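You operate a simulated robot arm through the tools that you are given. There is no shell and no other tool. Be economical: measure what you need, move in short steps, check, and stop when the job is done.

You are at the controls of a simulated robot arm. One attempt, no reset.

## Task
Eyelet all three holes of the red strap.
Fine: one press a hole, at 1, 2 and 3 in turn; then bring the yellow slide back to LOAD; leave the cup in its holder.

Only the result counts: the job must be done as asked and must still hold three seconds after the hand-in. Knocking over, shifting, dropping, spilling or breaking anything else fails it.

## Robot
A 6-joint arm with a two-finger parallel gripper, fixed in place. Base frame: the origin is at the foot of the arm, x ahead of it, y to its left, z up. Lengths are in m, angles in degrees, forces in N, time in s.
With the tool pointing down near the work surface it reaches from about 0.24 to 0.66 m from the base axis. Its first joint turns from -66.0 to 66.0 degrees. Payload 2.9 kg.
The tool frame sits at the grasp point between the pads (the TCP): z along the fingers, y along the line on which they close. The tips reach 0.03 m beyond it. Largest opening 0.11 m; finger width 0.02, thickness 0.01; the body of the gripper, 0.048 by 0.112 m, starts 0.055 m behind the TCP.
Orientation is that of the tool frame in the base frame, as [roll, pitch, yaw] about the fixed x, y, z axes, in that order (R = Rz(yaw) Ry(pitch) Rx(roll)). With the fingers straight down and closing along the base's y, the tool's x points along the base's -x, its y along +y and its z along -z.

## Interface
- The arm moves only by the tool servo_tool. Its argument "series" is a list that holds one entry, the list of rows, each a list of 7 numbers: the closure in counts, from 0 (fully open) to 255 (shut), then the shift along the tool's x, y, z in mm, then the turn, a rotation vector about the tool's x, y, z in degrees. In form: [[[hand, tx, ty, tz, rx, ry, rz], ...]]. A call has 1 to 12 rows; each row is the pose to reach, as a shift and turn from the pose commanded when the call began, along the tool's axes at that moment. Each row takes 0.2 s and may step no farther than 0.05 m and 8.6 degrees from the row before; otherwise, or with a gripper value out of range, the whole call is refused. Where a pose cannot be reached the arm comes as near as it can. A force on the tool above 40 N (or 10 N above the force at the start of the call, whichever is more), or a blocked arm, ends the call early, and 0.2 s more pass. Each finger travels about 0.108 m/s and halts on what it meets, pressing with about 21 N; the grip force reading is that of the motor and also rises with nothing between the fingers. The clock runs only during rows and for 0.2 s after the last one: add rows that repeat a pose to give the fingers time. The reply holds the time, the measured pose of the TCP, the force on the tool along the base axes, the opening and the grip force, in the units named above and with some noise, and new pictures: "pictures" is both (left out), scene, wrist or none.
- Cameras (640 x 400 px; columns grow to the right, rows downward): "scene" is fixed at [0.0698, 0.4204, 1.4091]; the picture's right is [-0.84, -0.54, 0.00], its down [-0.17, 0.26, -0.95] and it looks along [0.51, -0.80, -0.31] (base axes); focal length 329 px, centre (320, 200). "wrist" rides on the gripper at [0.072, 0.017, -0.103] in the tool frame; the picture's right is [-0.23, 0.97, 0.00], its down [-0.76, -0.18, -0.62] and it looks along [-0.61, -0.14, 0.78] (tool axes); focal length 222 px, centre (320, 200). There is no depth. A picture from a camera that has moved, and an enlarged one, comes with that camera's place and axes in the base frame and with its lens.
- inspect(camera, box): a new picture of the part [left, top, right, bottom] of that camera's present view, enlarged. The clock stands still meanwhile.
- hand_in(): hands the job in; it is judged then, once.

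Go step by step. Nothing tells you positions but the pictures and the camera data: compare them with the known pose of the tool, close in by small moves and look again before you grip or let go. The budget is 120 turns and 170 pictures, counting those below and the enlarged ones. Unless the task says otherwise, let go and move clear before handing in, and close with one line.

The tools are called after "Call:" by a JSON object that holds its "name" and its "arguments". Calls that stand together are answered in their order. servo_tool: Moves the arm, as the interface text tells. Its arguments: {"type":"object","properties":{"series":{"type":"array"},"pictures":{"type":"string","enum":["both","scene","wrist","none"]}},"required":["series"]} The other tools are called the same way: inspect (camera, box) takes an enlarged picture of a part of a camera's view; hand_in () hands the job in.

At the start:

```text
time_s: 0.0
eef_pos: [0.3139, -0.0424, 1.3359]
tcp_rot: [-179.9, 0.1, 180.0]
ft_force: [0.3, 0.1, 0.2]
opening: 0.11
gripper_force: 0.1
```

scene: 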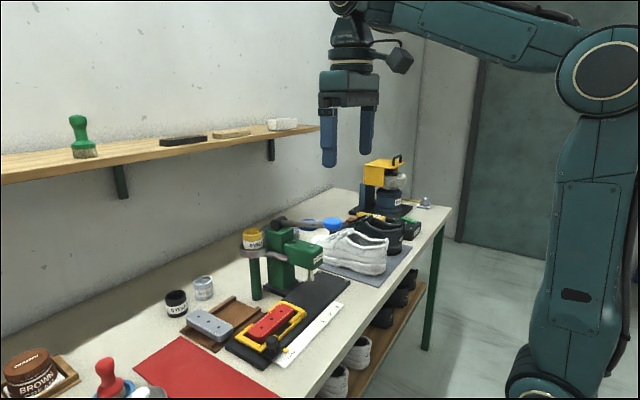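
wrist: 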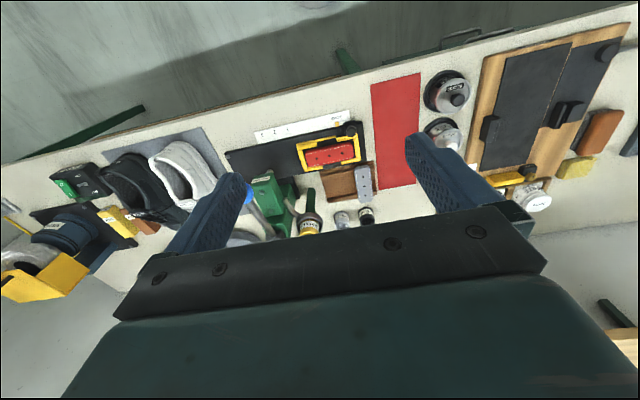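

I see a green press with a lever, a yellow slide holding the red strap on a dark track, and a cup holder. I'll zoom in to understand the layout.

Call:
{"name": "inspect", "arguments": {"camera": "scene", "box": [160, 200, 360, 380]}}

Call:
{"name": "inspect", "arguments": {"camera": "wrist", "box": [210, 90, 410, 250]}}

```text
2.22 times, centred on (260, 290) of scene
camera zoom: at [0.0698, 0.4204, 1.4091], right [-0.84, -0.54, 0.0], down [-0.17, 0.26, -0.95], along [0.51, -0.8, -0.31], focal length 731 px, centre (453, 0)
```

zoom: 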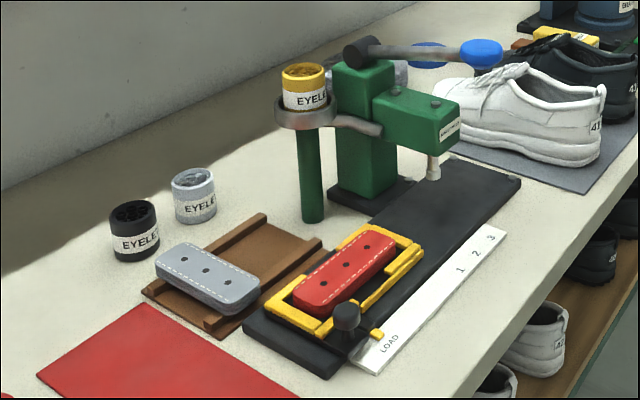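

```text
2.50 times, centred on (310, 170) of wrist
camera zoom: at [0.2417, -0.026, 1.439], right [0.23, 0.97, 0.0], down [0.76, -0.18, 0.62], along [0.61, -0.14, -0.78], focal length 555 px, centre (345, 275)
```

zoom: 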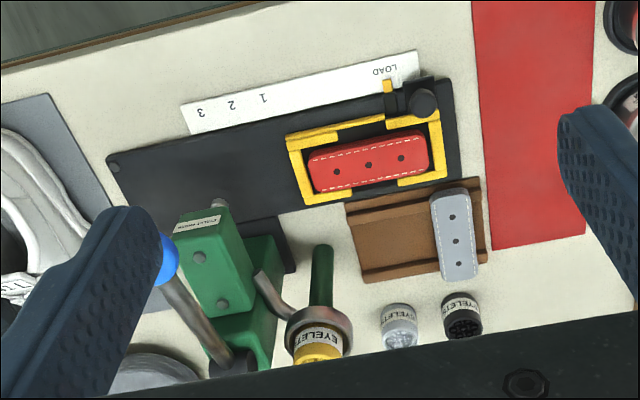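

The layout is clear: the track runs along y, the press is at about (0.51, -0.22), and the lever ball is at about (0.42, -0.19, 1.13). I'll go lower for a closer look.

Call:
{"name": "servo_tool", "arguments": {"series": [[[0, 0, 0, 45, 0, 0, 0], [0, 10, 0, 90, 0, 0, 0], [0, 20, 0, 120, 0, 0, 0], [0, 20, 0, 150, 0, 0, 0], [0, 20, 0, 150, 0, 0, 0]]]}}

Call:
{"name": "inspect", "arguments": {"camera": "wrist", "box": [220, 0, 540, 200]}}

Call:
{"name": "inspect", "arguments": {"camera": "scene", "box": [220, 280, 350, 370]}}

Call:
{"name": "inspect", "arguments": {"camera": "scene", "box": [230, 200, 350, 300]}}

```text
time_s: 1.2
eef_pos: [0.2953, -0.0397, 1.1885]
tcp_rot: [-179.8, 0.1, 179.9]
ft_force: [0.0, -0.8, -0.1]
opening: 0.11
gripper_force: 0.1
camera wrist: at [0.2232, -0.0236, 1.2907], right [0.23, 0.97, 0.0], down [0.76, -0.18, 0.62], along [0.61, -0.14, -0.78], focal length 222 px, centre (320, 200)
```

scene: 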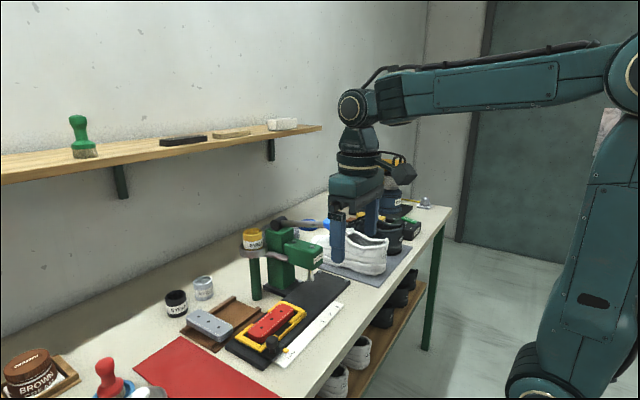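
wrist: 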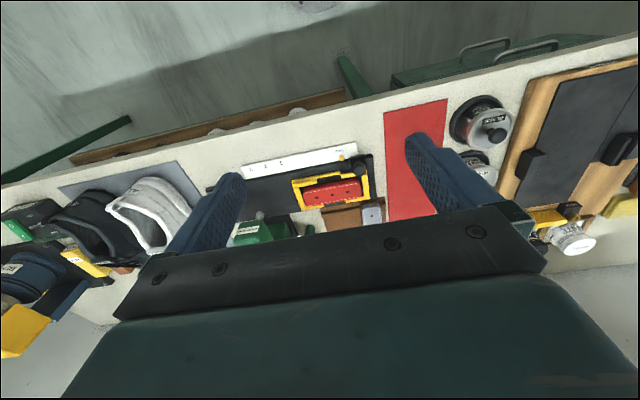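

```text
2.00 times, centred on (380, 100) of wrist
camera zoom: at [0.2232, -0.0236, 1.2907], right [0.23, 0.97, 0.0], down [0.76, -0.18, 0.62], along [0.61, -0.14, -0.78], focal length 444 px, centre (200, 400)
```

zoom: 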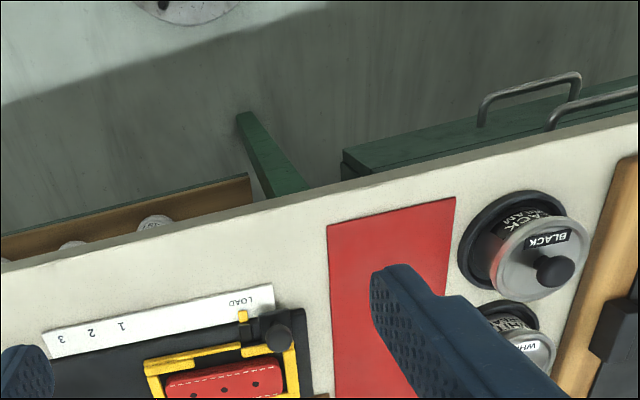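

```text
4.44 times, centred on (285, 325) of scene
camera zoom: at [0.0698, 0.4204, 1.4091], right [-0.84, -0.54, 0.0], down [-0.17, 0.26, -0.95], along [0.51, -0.8, -0.31], focal length 1462 px, centre (476, -356)
```

zoom: 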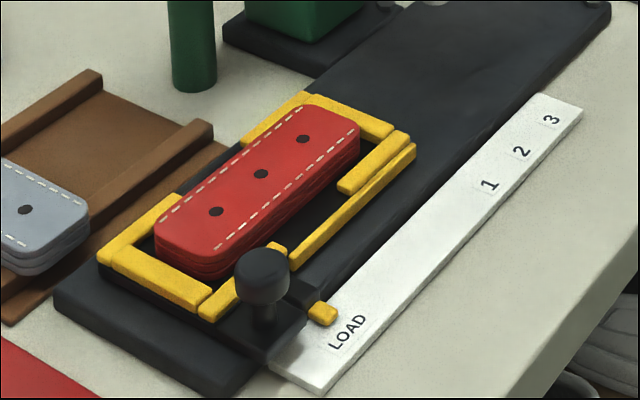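

```text
4.00 times, centred on (290, 250) of scene
camera zoom: at [0.0698, 0.4204, 1.4091], right [-0.84, -0.54, 0.0], down [-0.17, 0.26, -0.95], along [0.51, -0.8, -0.31], focal length 1316 px, centre (440, 0)
```

zoom: 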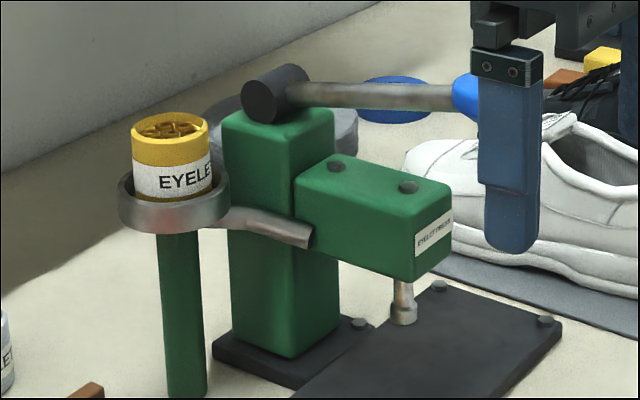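

The knob on the slide is at about (0.453, 0, 0.92) and the track is parallel to y. The lever overhangs the track, so I'll approach the knob with the hand tilted back toward the base, fingers straddling it in y.

Call:
{"name": "servo_tool", "arguments": {"series": [[[60, -19, 7, 34, 0, -6.67, 0], [60, -37, 14, 68, 0, -13.3, 0], [90, -56, 21, 102, 0, -20, 0], [100, -75, 28, 137, 0, -26.7, 0], [110, -93, 35, 171, 0, -33.3, 0], [110, -112, 42, 205, 0, -40, 0], [110, -112, 42, 205, 0, -40, 0]]]}}

Call:
{"name": "inspect", "arguments": {"camera": "scene", "box": [220, 260, 350, 370]}}

```text
time_s: 2.8
eef_pos: [0.4079, -0.0022, 0.9809]
tcp_rot: [-179.9, 40.0, -180.0]
ft_force: [0.3, -0.3, -0.8]
opening: 0.0625
gripper_force: 0.1
camera wrist: at [0.285, 0.0145, 1.0123], right [0.17, 0.97, 0.15], down [0.18, -0.18, 0.97], along [0.97, -0.14, -0.21], focal length 222 px, centre (320, 200)
```

scene: 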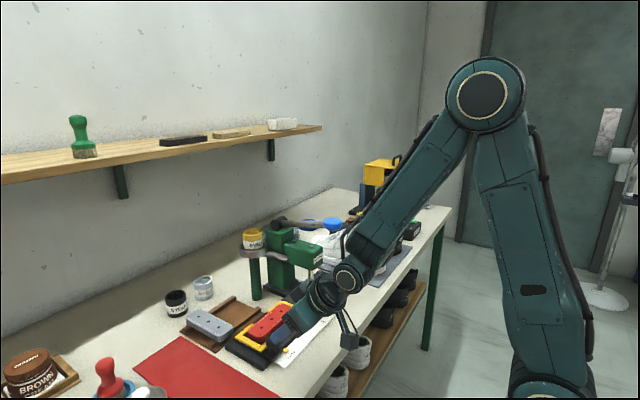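
wrist: 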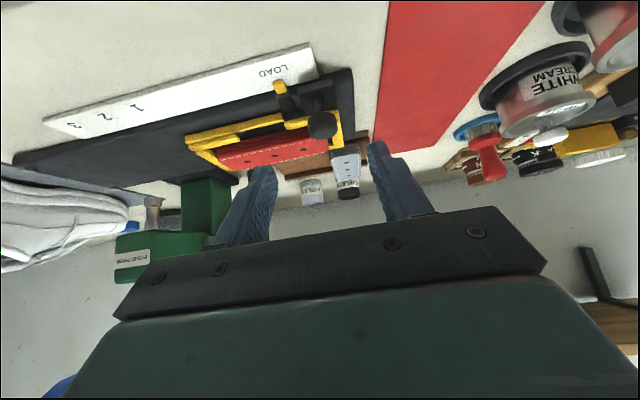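

```text
3.64 times, centred on (285, 315) of scene
camera zoom: at [0.0699, 0.4204, 1.4091], right [-0.84, -0.54, 0.0], down [-0.17, 0.26, -0.95], along [0.51, -0.8, -0.31], focal length 1196 px, centre (447, -218)
```

zoom: 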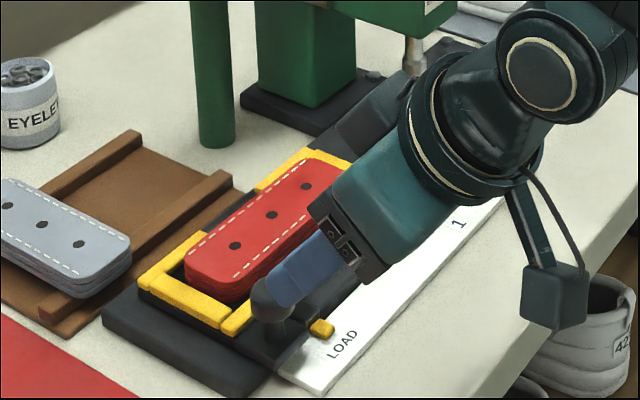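

The hand sits 60 mm short of the knob, nicely lined up. I'll advance along the fingers and check.

Call:
{"name": "servo_tool", "arguments": {"series": [[[110, 0, 3, 25, 0, 0, 0], [110, 0, 3, 45, 0, 0, 0], [110, 0, 3, 58, 0, 0, 0], [110, 0, 3, 58, 0, 0, 0]]]}}

Call:
{"name": "inspect", "arguments": {"camera": "scene", "box": [230, 300, 330, 370]}}

Call:
{"name": "inspect", "arguments": {"camera": "wrist", "box": [200, 30, 440, 250]}}

```text
time_s: 3.8
eef_pos: [0.4451, -0.0001, 0.9368]
tcp_rot: [-179.8, 40.1, 179.9]
ft_force: [0.4, -0.4, -0.1]
opening: 0.0625
gripper_force: 0.0
camera wrist: at [0.3227, 0.0165, 0.9695], right [0.17, 0.97, 0.15], down [0.18, -0.18, 0.97], along [0.97, -0.14, -0.21], focal length 222 px, centre (320, 200)
```

scene: 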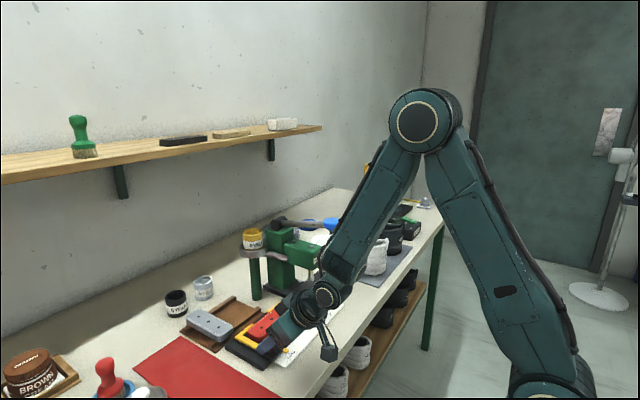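
wrist: 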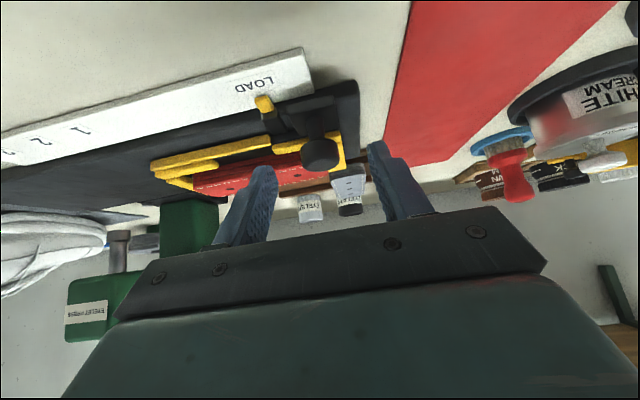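

```text
5.71 times, centred on (280, 335) of scene
camera zoom: at [0.0699, 0.4204, 1.4091], right [-0.84, -0.54, 0.0], down [-0.17, 0.26, -0.95], along [0.51, -0.8, -0.31], focal length 1879 px, centre (549, -571)
```

zoom: 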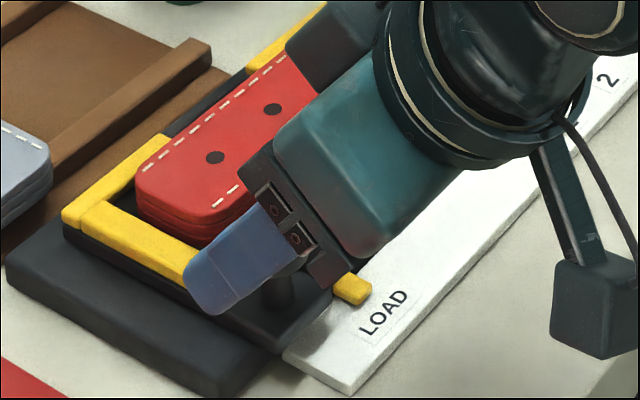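

```text
1.82 times, centred on (320, 140) of wrist
camera zoom: at [0.3227, 0.0165, 0.9695], right [0.17, 0.97, 0.15], down [0.18, -0.18, 0.97], along [0.97, -0.14, -0.21], focal length 404 px, centre (320, 309)
```

zoom: 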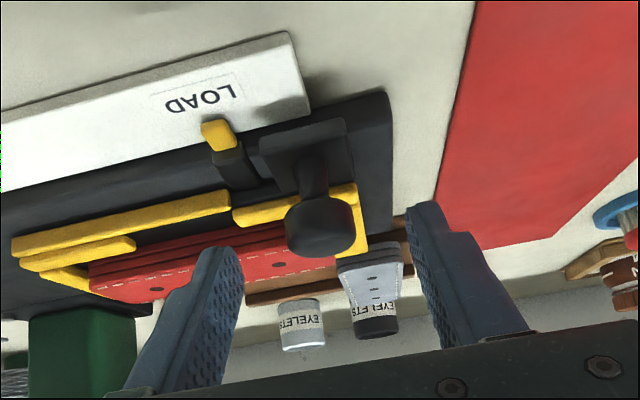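

The knob head is at about z = 0.913, slightly below the finger axis. I'll shift 7 mm lower, then close on it.

Call:
{"name": "servo_tool", "arguments": {"series": [[[110, 7, 2, 2, 0, 0, 0], [110, 7, 2, 2, 0, 0, 0], [170, 7, 2, 2, 0, 0, 0], [210, 7, 2, 2, 0, 0, 0], [230, 7, 2, 2, 0, 0, 0], [230, 7, 2, 2, 0, 0, 0]]]}}

Call:
{"name": "inspect", "arguments": {"camera": "wrist", "box": [200, 30, 440, 250]}}

```text
time_s: 5.2
eef_pos: [0.4403, 0.0018, 0.9318]
tcp_rot: [-179.8, 39.9, -179.9]
ft_force: [1.1, -13.0, -3.4]
opening: 0.0241
gripper_force: 45.4
camera wrist: at [0.3182, 0.0182, 0.9636], right [0.18, 0.97, 0.14], down [0.18, -0.17, 0.97], along [0.97, -0.14, -0.21], focal length 222 px, centre (320, 200)
```

scene: 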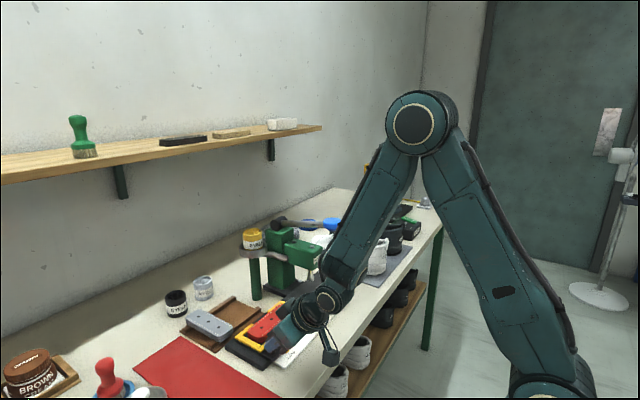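
wrist: 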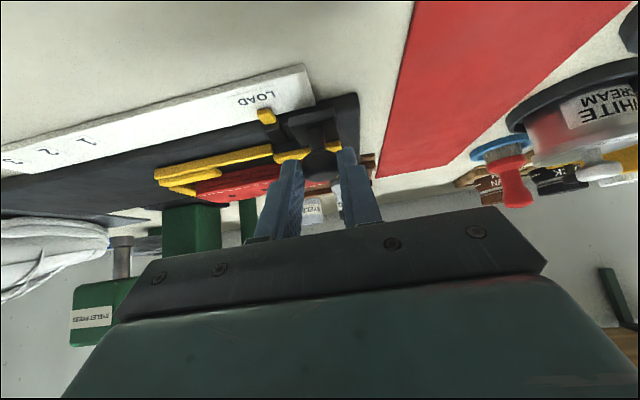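

```text
1.82 times, centred on (320, 140) of wrist
camera zoom: at [0.3182, 0.0182, 0.9636], right [0.18, 0.97, 0.14], down [0.18, -0.17, 0.97], along [0.97, -0.14, -0.21], focal length 404 px, centre (320, 309)
```

zoom: 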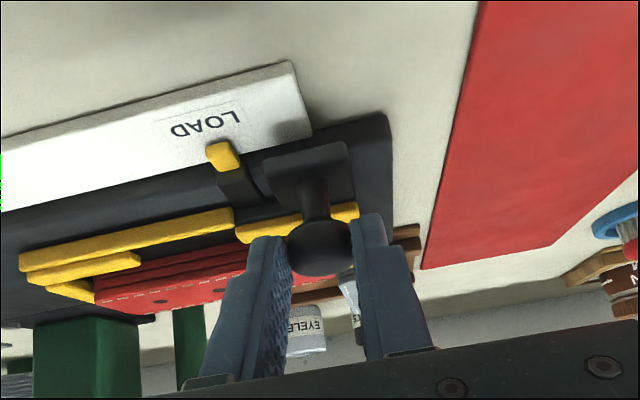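

The knob is gripped. I'll slide it part way toward -y and check the resistance.

Call:
{"name": "servo_tool", "arguments": {"series": [[[230, 0, -5, 0, 0, 0, 0], [230, 0, -15, 0, 0, 0, 0], [230, 0, -25, 0, 0, 0, 0], [230, 0, -35, 0, 0, 0, 0], [230, 0, -40, 0, 0, 0, 0], [230, 0, -40, 0, 0, 0, 0]]]}}

Call:
{"name": "inspect", "arguments": {"camera": "scene", "box": [230, 250, 370, 370]}}

```text
time_s: 6.2
eef_pos: [0.4407, -0.0328, 0.9318]
tcp_rot: [-179.9, 40.1, -179.9]
ft_force: [-11.2, -0.4, 10.6]
opening: 0.0241
gripper_force: 44.9
stopped in row 5: the force on the tool passed its limit (the readings are from after the stop); the commanded pose is now the measured one
camera wrist: at [0.3179, -0.0154, 0.9629], right [0.17, 0.97, 0.15], down [0.18, -0.18, 0.97], along [0.97, -0.14, -0.2], focal length 222 px, centre (320, 200)
```

scene: 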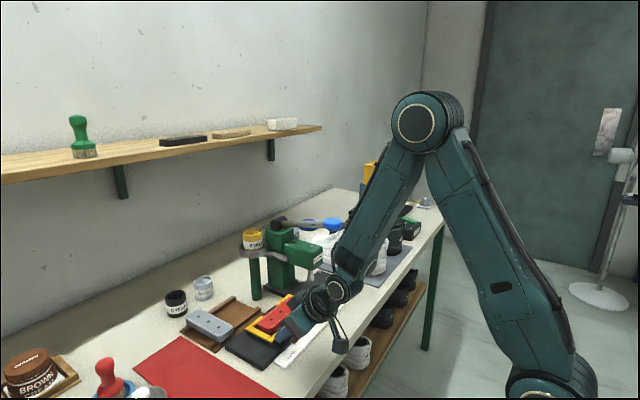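
wrist: 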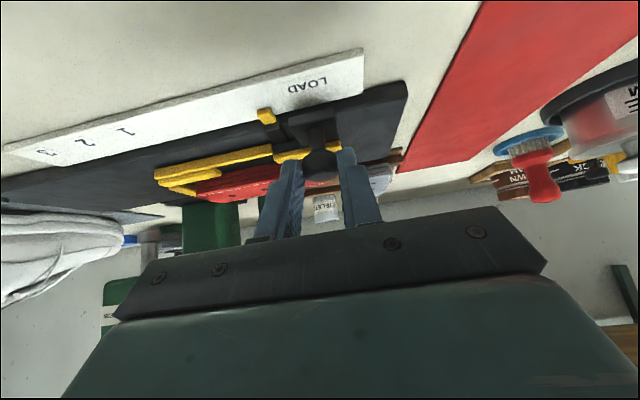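

```text
3.33 times, centred on (300, 310) of scene
camera zoom: at [0.0694, 0.4204, 1.4092], right [-0.84, -0.54, 0.0], down [-0.17, 0.26, -0.95], along [0.51, -0.8, -0.31], focal length 1096 px, centre (387, -167)
```

zoom: 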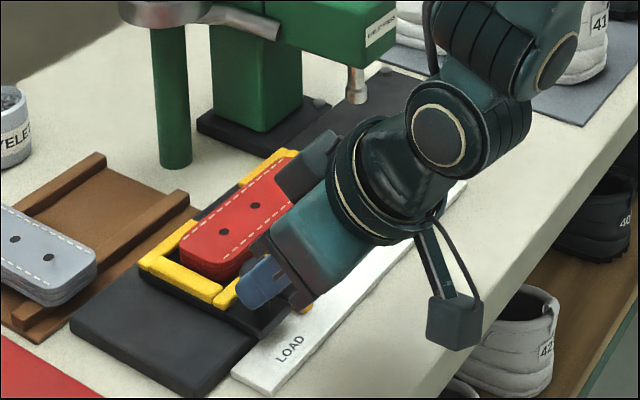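

The slide moves, but the grip binds. I'll loosen to a cage around the knob and push more slowly.

Call:
{"name": "servo_tool", "arguments": {"series": [[[193, 0, 0, 0, 0, 0, 0], [193, 0, -4, 0, 0, 0, 0], [193, 0, -10, 0, 0, 0, 0], [193, 0, -16, 0, 0, 0, 0], [193, 0, -22, 0, 0, 0, 0], [193, 0, -28, 0, 0, 0, 0], [193, 0, -34, 0, 0, 0, 0], [193, 0, -40, 0, 0, 0, 0], [193, 0, -46, 0, 0, 0, 0], [193, 0, -52, 0, 0, 0, 0]]], "pictures": "none"}}

```text
time_s: 8.4
eef_pos: [0.4409, -0.0849, 0.9304]
tcp_rot: [-179.9, 40.3, 179.9]
ft_force: [-0.1, 0.8, 0.5]
opening: 0.027
gripper_force: 0.2
```

Smooth now. I'll continue to about 10 mm short of position 1 and look.

Call:
{"name": "servo_tool", "arguments": {"series": [[[193, 0, -6, 0, 0, 0, 0], [193, 0, -12, 0, 0, 0, 0], [193, 0, -18, 0, 0, 0, 0], [193, 0, -24, 0, 0, 0, 0], [193, 0, -30, 0, 0, 0, 0], [193, 0, -33, 0, 0, 0, 0]]]}}

Call:
{"name": "inspect", "arguments": {"camera": "wrist", "box": [180, 40, 380, 200]}}

Call:
{"name": "inspect", "arguments": {"camera": "scene", "box": [250, 230, 370, 330]}}

```text
time_s: 9.8
eef_pos: [0.4411, -0.1174, 0.931]
tcp_rot: [-179.9, 40.4, -180.0]
ft_force: [-0.3, 0.9, 0.7]
opening: 0.0267
gripper_force: 0.6
camera wrist: at [0.318, -0.1016, 0.9626], right [0.17, 0.97, 0.15], down [0.18, -0.18, 0.97], along [0.97, -0.14, -0.2], focal length 222 px, centre (320, 200)
```

scene: 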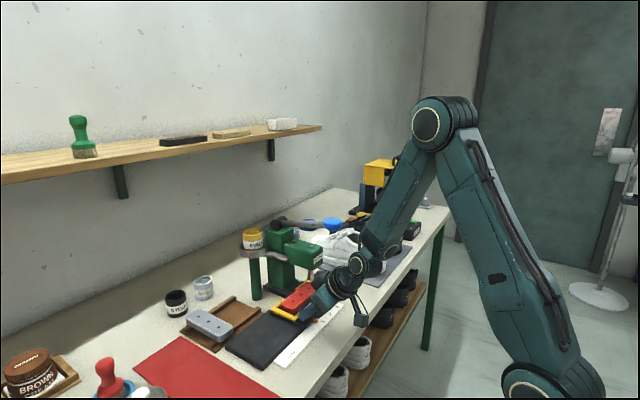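
wrist: 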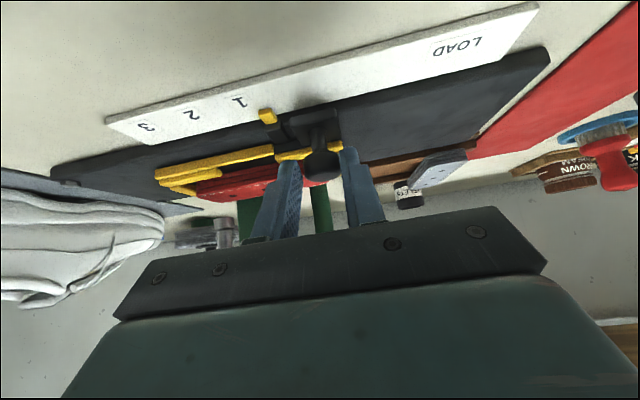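

```text
2.50 times, centred on (280, 120) of wrist
camera zoom: at [0.318, -0.1016, 0.9626], right [0.17, 0.97, 0.15], down [0.18, -0.18, 0.97], along [0.97, -0.14, -0.2], focal length 555 px, centre (420, 400)
```

zoom: 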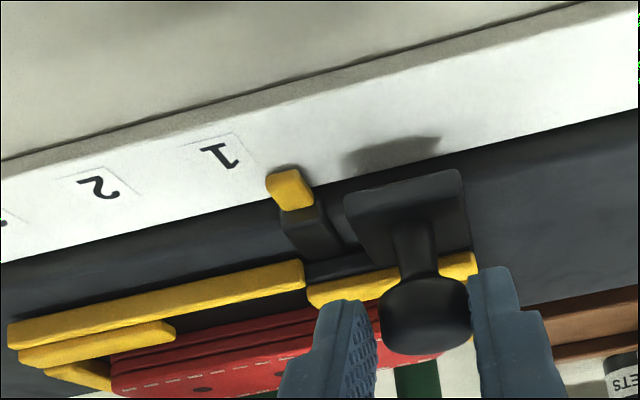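

```text
4.00 times, centred on (310, 280) of scene
camera zoom: at [0.0698, 0.4204, 1.4091], right [-0.84, -0.54, 0.0], down [-0.17, 0.26, -0.95], along [0.51, -0.8, -0.31], focal length 1316 px, centre (360, -120)
```

zoom: 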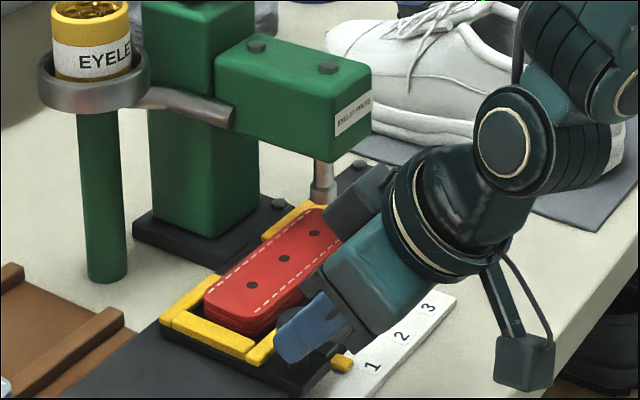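

The slide is about 11–12 mm short of 1, by both the pointer and the hole-to-punch distance. I'll move 11 mm more.

Call:
{"name": "servo_tool", "arguments": {"series": [[[193, 0, -4, 0, 0, 0, 0], [193, 0, -8, 0, 0, 0, 0], [193, 0, -11, 0, 0, 0, 0], [193, 0, -11, 0, 0, 0, 0]]], "pictures": "none"}}

Call:
{"name": "inspect", "arguments": {"camera": "scene", "box": [290, 260, 370, 330]}}

Call:
{"name": "inspect", "arguments": {"camera": "wrist", "box": [130, 60, 380, 260]}}

```text
time_s: 10.8
eef_pos: [0.4412, -0.1293, 0.9303]
tcp_rot: [-179.9, 40.3, -179.9]
ft_force: [0.3, 0.8, 0.7]
opening: 0.0264
gripper_force: 0.0
```

```text
5.71 times, centred on (330, 295) of scene
camera zoom: at [0.0698, 0.4204, 1.4091], right [-0.84, -0.54, 0.0], down [-0.17, 0.26, -0.95], along [0.51, -0.8, -0.31], focal length 1879 px, centre (263, -343)
```

zoom: 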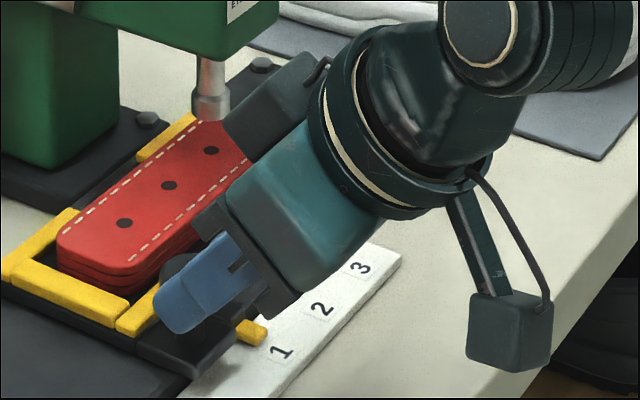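

```text
2.00 times, centred on (255, 160) of wrist
camera zoom: at [0.3181, -0.1118, 0.9625], right [0.17, 0.97, 0.15], down [0.18, -0.18, 0.97], along [0.97, -0.14, -0.2], focal length 444 px, centre (450, 280)
```

zoom: 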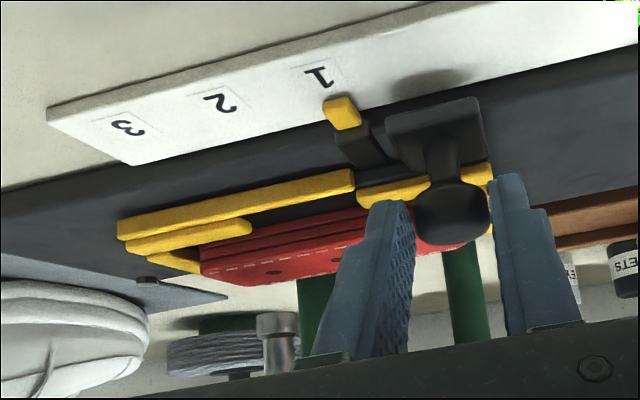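

The lead hole appears right under the punch. I'll zoom in to check the alignment more precisely.

Call:
{"name": "inspect", "arguments": {"camera": "wrist", "box": [230, 170, 310, 250]}}

Call:
{"name": "inspect", "arguments": {"camera": "scene", "box": [310, 260, 350, 290]}}

```text
5.00 times, centred on (270, 210) of wrist
camera zoom: at [0.3181, -0.1118, 0.9625], right [0.17, 0.97, 0.15], down [0.18, -0.18, 0.97], along [0.97, -0.14, -0.2], focal length 1111 px, centre (570, 150)
```

zoom: 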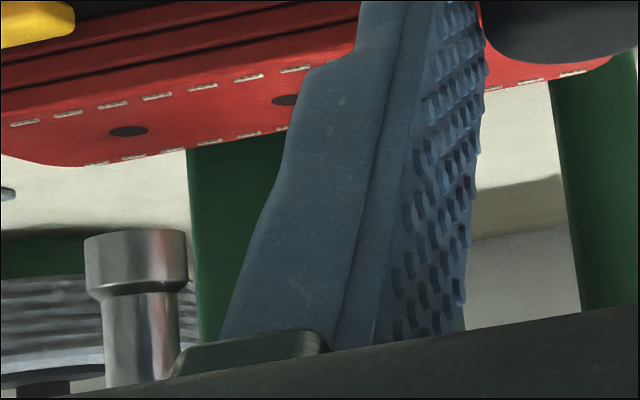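

```text
13.33 times, centred on (330, 275) of scene
camera zoom: at [0.0698, 0.4204, 1.4091], right [-0.84, -0.54, 0.0], down [-0.17, 0.26, -0.95], along [0.51, -0.8, -0.31], focal length 4385 px, centre (187, -800)
```

zoom: 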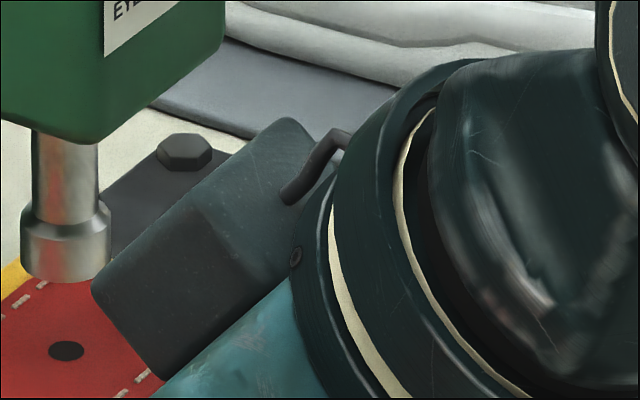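

Aligned to well under 1 mm in both views. Now I'll open, back out along the fingers, then rise and un-tilt clear of the lever.

Call:
{"name": "servo_tool", "arguments": {"series": [[[150, 0, 0, 0, 0, 0, 0], [110, 0, 0, 0, 0, 0, 0], [110, 0, 0, -20, 0, 0, 0], [110, 0, 0, -60, 0, 0, 0], [110, 0, 0, -100, 0, 0, 0]]], "pictures": "none"}}

Call:
{"name": "servo_tool", "arguments": {"series": [[[200, -2, -6, -36, 0, 0, 0], [255, -14, -13, -75, 0, 8, 0], [255, -28, -20, -114, 0, 16, 0], [255, -42, -27, -149, 0, 24, 0], [255, -56, -34, -180, 0, 32, 0], [255, -70, -40, -203, 0, 40, 0], [255, -70, -40, -203, 0, 40, 0]]]}}

Call:
{"name": "inspect", "arguments": {"camera": "scene", "box": [220, 190, 380, 320]}}

```text
time_s: 12.1
eef_pos: [0.3732, -0.1302, 1.0069]
tcp_rot: [-179.8, 40.3, 180.0]
ft_force: [-0.1, 0.1, 0.6]
opening: 0.0625
gripper_force: 0.0
```

```text
time_s: 13.7
eef_pos: [0.2986, -0.1659, 1.2055]
tcp_rot: [180.0, 0.2, 179.9]
ft_force: [-0.2, 0.7, 0.0]
opening: 0.0001
gripper_force: 21.4
camera wrist: at [0.2256, -0.1495, 1.309], right [0.23, 0.97, 0.0], down [0.76, -0.18, 0.63], along [0.61, -0.14, -0.78], focal length 222 px, centre (320, 200)
```

scene: 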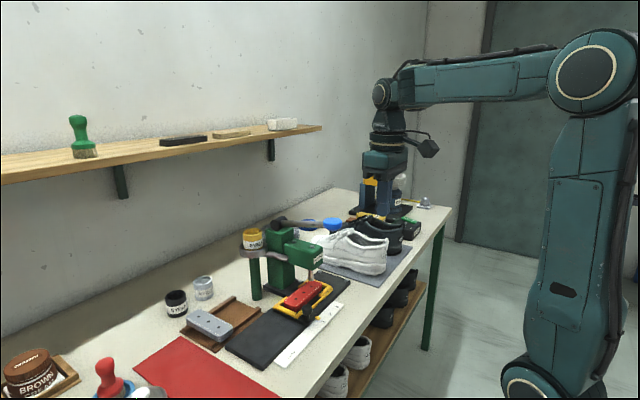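
wrist: 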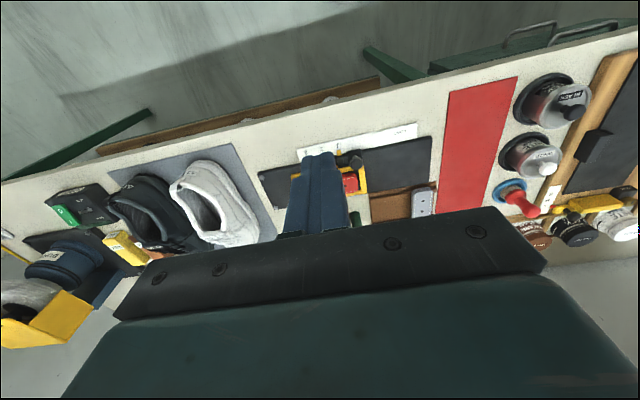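

```text
3.08 times, centred on (300, 255) of scene
camera zoom: at [0.0698, 0.4204, 1.4091], right [-0.84, -0.54, 0.0], down [-0.17, 0.26, -0.95], along [0.51, -0.8, -0.31], focal length 1012 px, centre (382, 31)
```

zoom: 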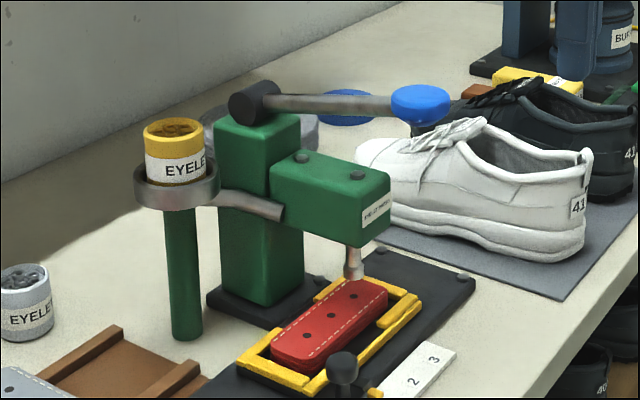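

The lever ball should be at about (0.438, -0.216, 1.108), in the punch's plane. I'll hover the closed fingertips above it and check.

Call:
{"name": "servo_tool", "arguments": {"series": [[[255, -35, -13, 0, 0, 0, 0], [255, -70, -26, 0, 0, 0, 0], [255, -105, -39, 0, 0, 0, 0], [255, -137, -50, 10, 0, 0, 0], [255, -137, -50, 10, 0, 0, 0]]]}}

Call:
{"name": "inspect", "arguments": {"camera": "scene", "box": [250, 180, 400, 300]}}

```text
time_s: 14.8
eef_pos: [0.4377, -0.2163, 1.1987]
tcp_rot: [-179.9, 0.2, 179.9]
ft_force: [-0.1, 0.6, 0.7]
opening: 0.0
gripper_force: 21.0
camera wrist: at [0.3639, -0.2, 1.3012], right [0.23, 0.97, 0.0], down [0.76, -0.18, 0.63], along [0.61, -0.14, -0.78], focal length 222 px, centre (320, 200)
```

scene: 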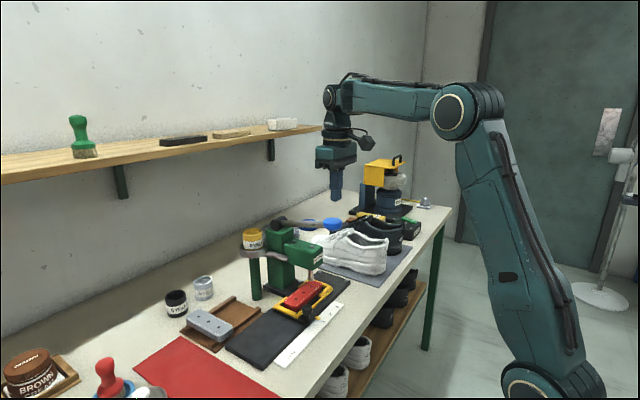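
wrist: 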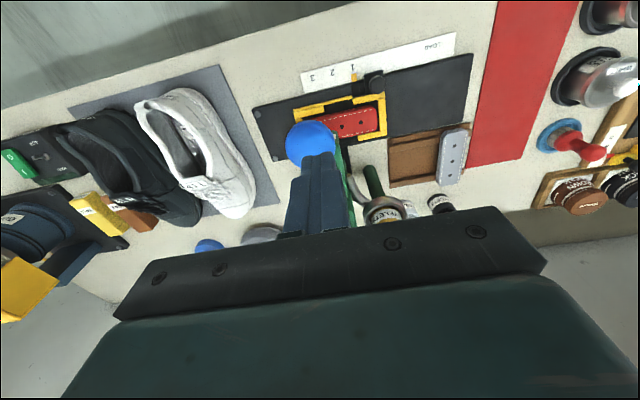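

```text
3.33 times, centred on (325, 240) of scene
camera zoom: at [0.0699, 0.4204, 1.4091], right [-0.84, -0.54, 0.0], down [-0.17, 0.26, -0.95], along [0.51, -0.8, -0.31], focal length 1096 px, centre (303, 67)
```

zoom: 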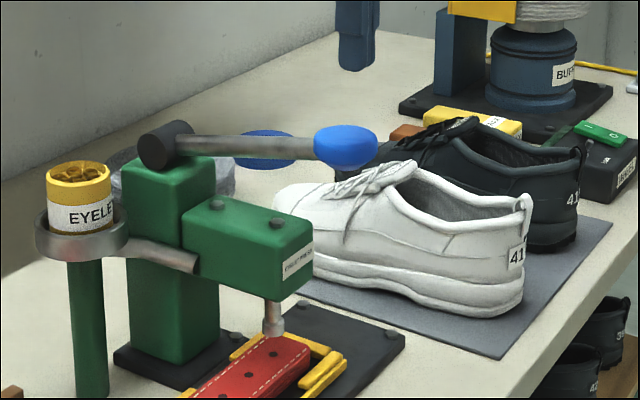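

The ball is about 10 mm farther in x and 6 mm in -y than the tips. I'll shift and lower onto it slowly.

Call:
{"name": "servo_tool", "arguments": {"series": [[[255, -10, -6, 10, 0, 0, 0], [255, -10, -6, 25, 0, 0, 0], [255, -10, -6, 35, 0, 0, 0], [255, -10, -6, 42, 0, 0, 0], [255, -10, -6, 42, 0, 0, 0]]]}}

Call:
{"name": "inspect", "arguments": {"camera": "scene", "box": [250, 180, 400, 300]}}

```text
time_s: 16.1
eef_pos: [0.4458, -0.2237, 1.1567]
tcp_rot: [-179.9, 0.3, 180.0]
ft_force: [0.1, -0.7, 0.0]
opening: 0.0
gripper_force: 21.6
camera wrist: at [0.3721, -0.2074, 1.2596], right [0.23, 0.97, 0.0], down [0.76, -0.18, 0.63], along [0.61, -0.14, -0.78], focal length 222 px, centre (320, 200)
```

scene: 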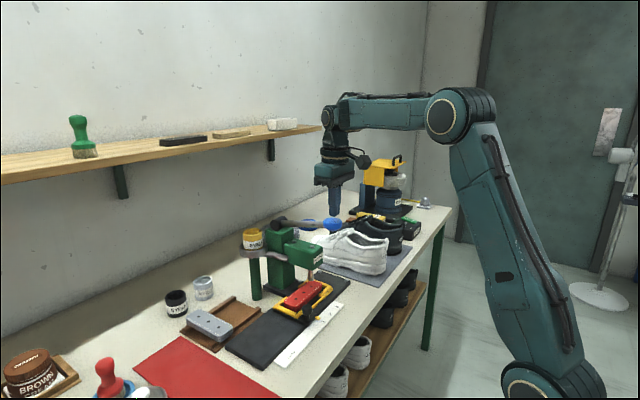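
wrist: 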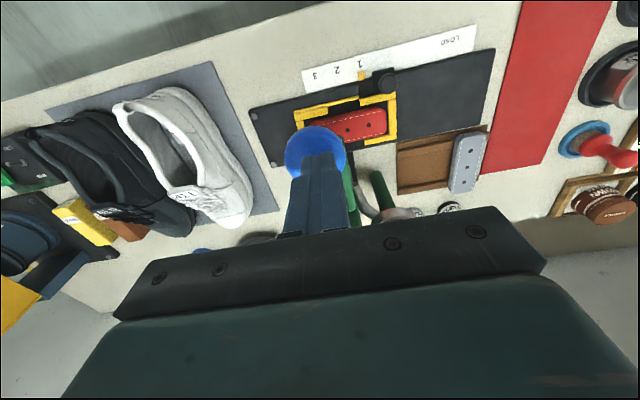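

```text
3.33 times, centred on (325, 240) of scene
camera zoom: at [0.0698, 0.4204, 1.4091], right [-0.84, -0.54, 0.0], down [-0.17, 0.26, -0.95], along [0.51, -0.8, -0.31], focal length 1096 px, centre (303, 67)
```

zoom: 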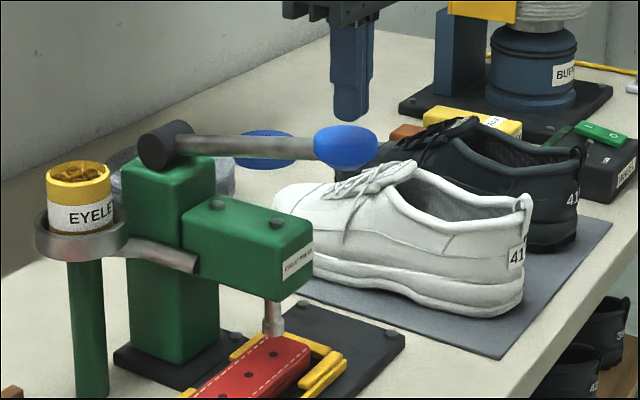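

Fingertips are centred just above the ball. Pressing down in small steps.

Call:
{"name": "servo_tool", "arguments": {"series": [[[255, 0, 0, 6, 0, 0, 0], [255, 0, 0, 11, 0, 0, 0], [255, 0, 0, 16, 0, 0, 0], [255, 0, 0, 21, 0, 0, 0], [255, 0, 0, 26, 0, 0, 0], [255, 0, 0, 31, 0, 0, 0]]]}}

Call:
{"name": "inspect", "arguments": {"camera": "scene", "box": [250, 180, 400, 300]}}

```text
time_s: 17.4
eef_pos: [0.446, -0.2237, 1.1241]
tcp_rot: [-179.9, 0.3, 180.0]
ft_force: [-1.9, 0.2, 2.2]
opening: 0.0
gripper_force: 20.5
camera wrist: at [0.3725, -0.2067, 1.2272], right [0.23, 0.97, 0.0], down [0.76, -0.18, 0.63], along [0.61, -0.14, -0.78], focal length 222 px, centre (320, 200)
```

scene: 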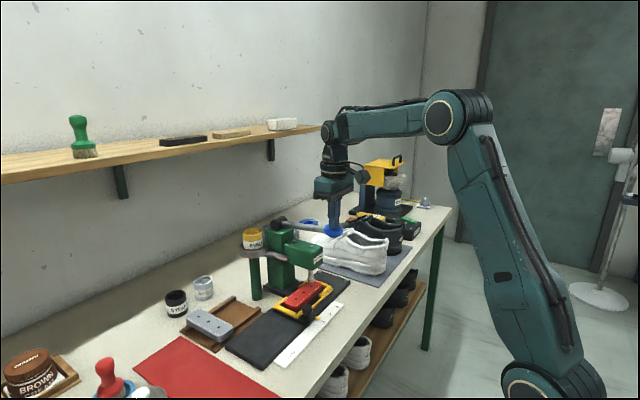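
wrist: 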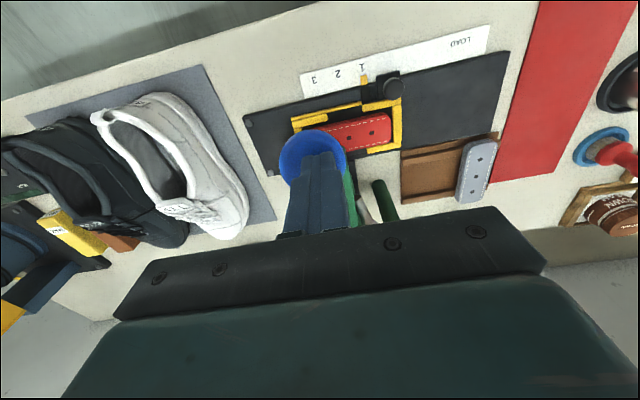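

```text
3.33 times, centred on (325, 240) of scene
camera zoom: at [0.0697, 0.4204, 1.4091], right [-0.84, -0.54, 0.0], down [-0.17, 0.26, -0.95], along [0.51, -0.8, -0.31], focal length 1096 px, centre (303, 67)
```

zoom: 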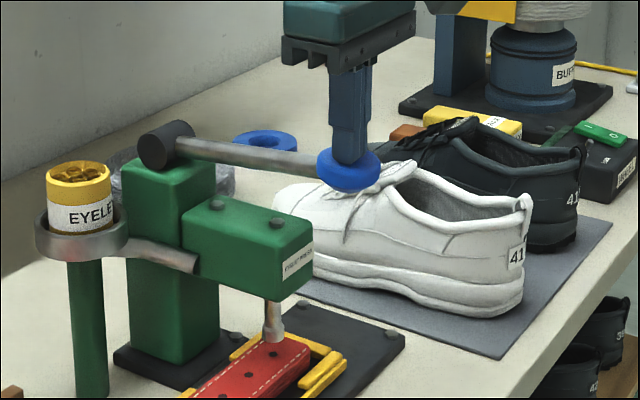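

The lever moves easily and the punch is following. Continuing down, following the arc slightly in +x.

Call:
{"name": "servo_tool", "arguments": {"series": [[[255, -1, 0, 7, 0, 0, 0], [255, -2, 0, 14, 0, 0, 0], [255, -4, 0, 21, 0, 0, 0], [255, -6, 0, 28, 0, 0, 0], [255, -9, 0, 35, 0, 0, 0], [255, -12, 0, 42, 0, 0, 0]]]}}

Call:
{"name": "inspect", "arguments": {"camera": "scene", "box": [250, 180, 400, 300]}}

```text
time_s: 18.9
eef_pos: [0.4589, -0.224, 1.0826]
tcp_rot: [-179.8, 0.2, 179.9]
ft_force: [-1.3, 0.7, 4.2]
opening: 0.0
gripper_force: 21.0
camera wrist: at [0.3845, -0.2077, 1.1859], right [0.23, 0.97, 0.0], down [0.76, -0.18, 0.63], along [0.61, -0.14, -0.78], focal length 222 px, centre (320, 200)
```

scene: 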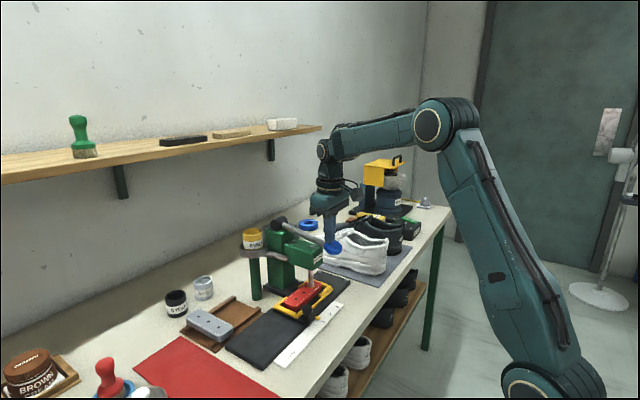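
wrist: 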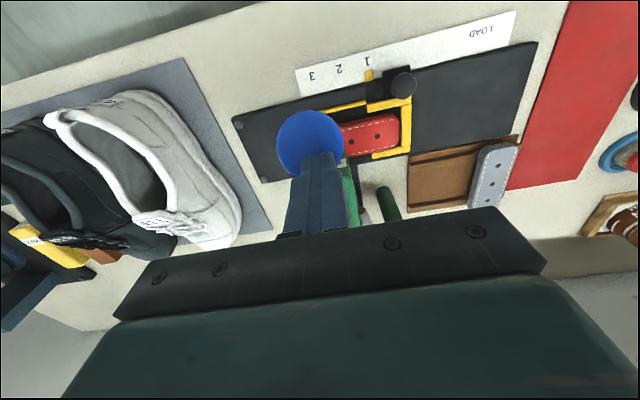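

```text
3.33 times, centred on (325, 240) of scene
camera zoom: at [0.0697, 0.4204, 1.4091], right [-0.84, -0.54, 0.0], down [-0.17, 0.26, -0.95], along [0.51, -0.8, -0.31], focal length 1096 px, centre (303, 67)
```

zoom: 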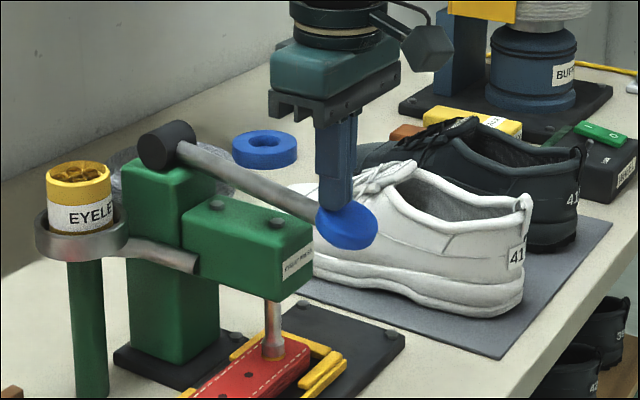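

The punch is now near the strap surface. The tip rides near the ball's neck, so I'll shift slightly back in x while continuing down until there's firm resistance.

Call:
{"name": "servo_tool", "arguments": {"series": [[[255, 3, 0, 3, 0, 0, 0], [255, 5, 0, 7, 0, 0, 0], [255, 6, 0, 11, 0, 0, 0], [255, 6, 0, 15, 0, 0, 0]]]}}

Call:
{"name": "inspect", "arguments": {"camera": "scene", "box": [270, 210, 370, 300]}}

```text
time_s: 19.8
eef_pos: [0.4525, -0.2244, 1.0788]
tcp_rot: [-179.5, 1.1, -180.0]
ft_force: [-5.8, 1.7, 9.3]
opening: 0.0
gripper_force: 21.3
stopped in row 4: the force on the tool passed its limit (the readings are from after the stop); the commanded pose is now the measured one
camera wrist: at [0.3781, -0.207, 1.1799], right [0.23, 0.97, 0.0], down [0.75, -0.17, 0.64], along [0.62, -0.15, -0.77], focal length 222 px, centre (320, 200)
```

scene: 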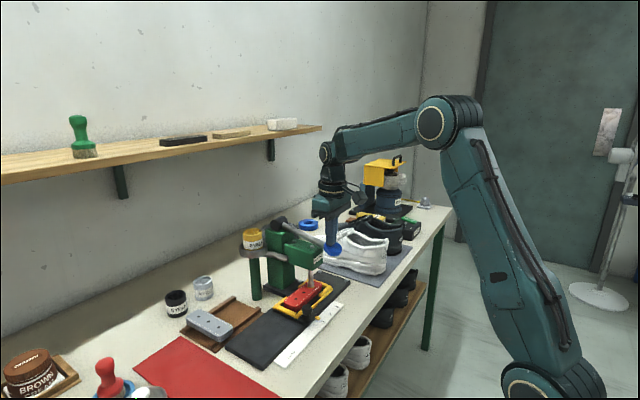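
wrist: 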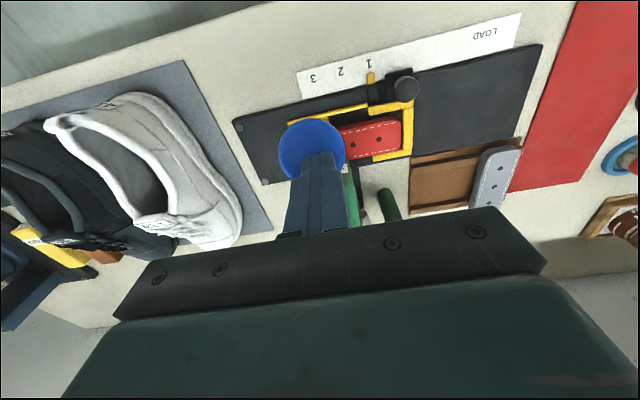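

```text
4.44 times, centred on (320, 255) of scene
camera zoom: at [0.0695, 0.4205, 1.4091], right [-0.84, -0.54, 0.0], down [-0.17, 0.26, -0.95], along [0.51, -0.8, -0.31], focal length 1462 px, centre (320, -44)
```

zoom: 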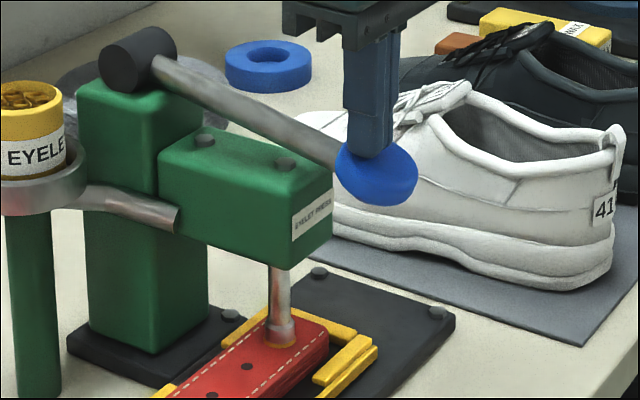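

The press bottomed with force over 40 N. Now I'll lift slowly and see whether the lever returns and an eyelet is set.

Call:
{"name": "servo_tool", "arguments": {"series": [[[255, 2, 0, -10, 0, 0, 0], [255, 4, 0, -25, 0, 0, 0], [255, 6, 0, -45, 0, 0, 0], [255, 6, 0, -65, 0, 0, 0], [255, 6, 0, -85, 0, 0, 0], [255, 6, 0, -115, 0, 0, 0]]]}}

Call:
{"name": "inspect", "arguments": {"camera": "scene", "box": [270, 210, 370, 330]}}

Call:
{"name": "inspect", "arguments": {"camera": "scene", "box": [280, 260, 340, 330]}}

```text
time_s: 21.1
eef_pos: [0.4454, -0.2242, 1.1904]
tcp_rot: [-179.6, 1.0, 180.0]
ft_force: [-0.4, 0.6, -0.7]
opening: 0.0
gripper_force: 21.4
camera wrist: at [0.3709, -0.2063, 1.2928], right [0.23, 0.97, 0.0], down [0.75, -0.17, 0.64], along [0.62, -0.15, -0.77], focal length 222 px, centre (320, 200)
```

scene: 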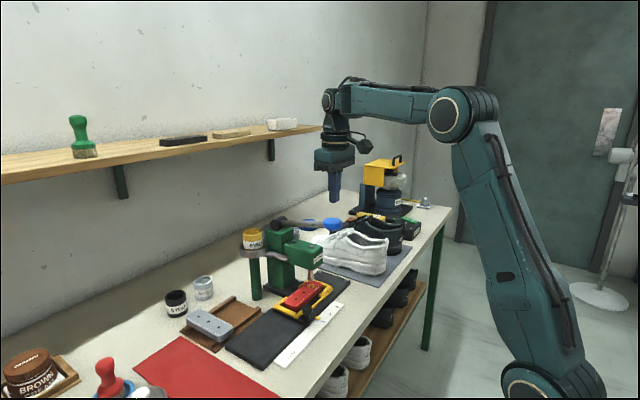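
wrist: 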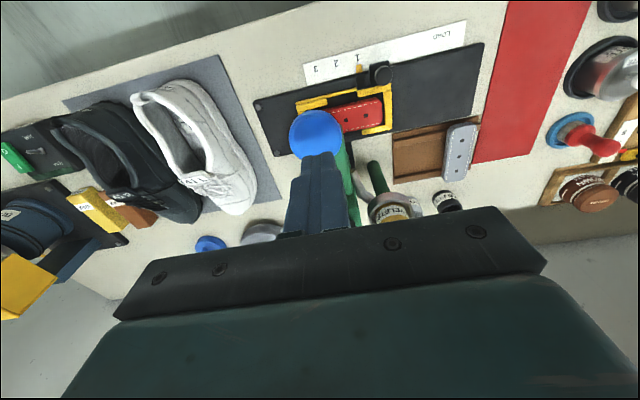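

```text
3.33 times, centred on (320, 270) of scene
camera zoom: at [0.0698, 0.4204, 1.4091], right [-0.84, -0.54, 0.0], down [-0.17, 0.26, -0.95], along [0.51, -0.8, -0.31], focal length 1096 px, centre (320, -33)
```

zoom: 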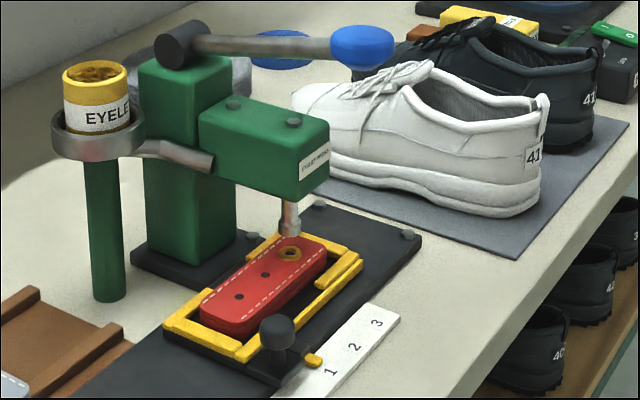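

```text
5.71 times, centred on (310, 295) of scene
camera zoom: at [0.0698, 0.4204, 1.4091], right [-0.84, -0.54, 0.0], down [-0.17, 0.26, -0.95], along [0.51, -0.8, -0.31], focal length 1879 px, centre (377, -343)
```

zoom: 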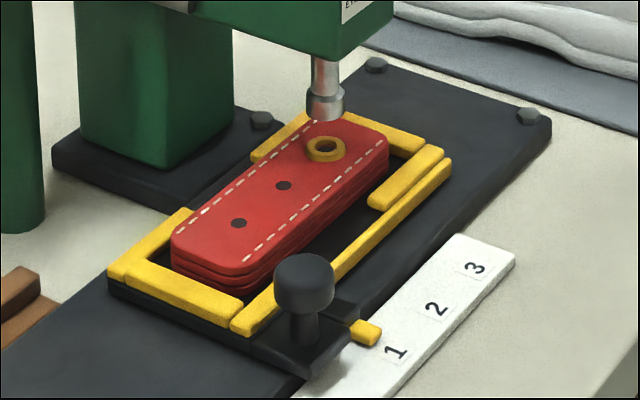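

Eyelet 1 is set and centred, and the lever sprang back. Returning to the slide knob by the reverse path.

Call:
{"name": "servo_tool", "arguments": {"series": [[[255, 40, 15, -10, 0, 0, 0], [255, 80, 30, -15, 0, 0, 0], [200, 120, 45, -15, 0, 0, 0], [150, 145, 60, -15, 0, 0, 0], [110, 130, 67, 25, 0, -8, 0], [110, 115, 74, 65, 0, -16, 0], [110, 100, 81, 105, 0, -24, 0], [110, 85, 88, 145, 0, -32, 0], [110, 70, 94, 183, 0, -39.3, 0], [110, 70, 94, 183, 0, -39.3, 0]]]}}

```text
time_s: 23.4
eef_pos: [0.3788, -0.1331, 1.0071]
tcp_rot: [-179.4, 40.5, -179.7]
ft_force: [0.3, -0.2, 0.2]
opening: 0.0627
gripper_force: 0.1
camera wrist: at [0.2566, -0.1159, 1.038], right [0.17, 0.97, 0.14], down [0.18, -0.17, 0.97], along [0.97, -0.14, -0.2], focal length 222 px, centre (320, 200)
```

scene: 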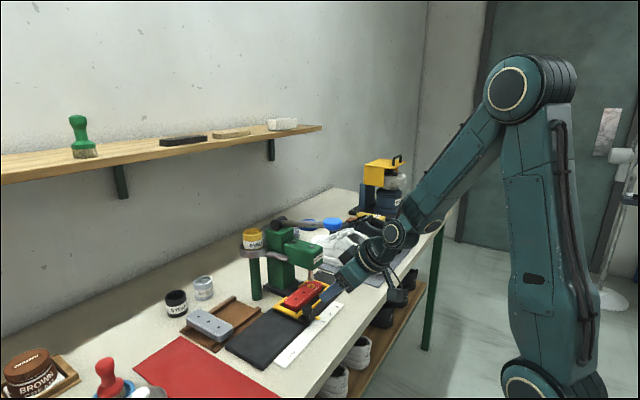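
wrist: 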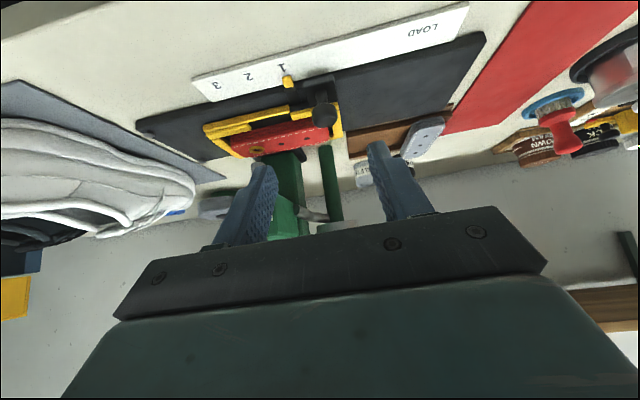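

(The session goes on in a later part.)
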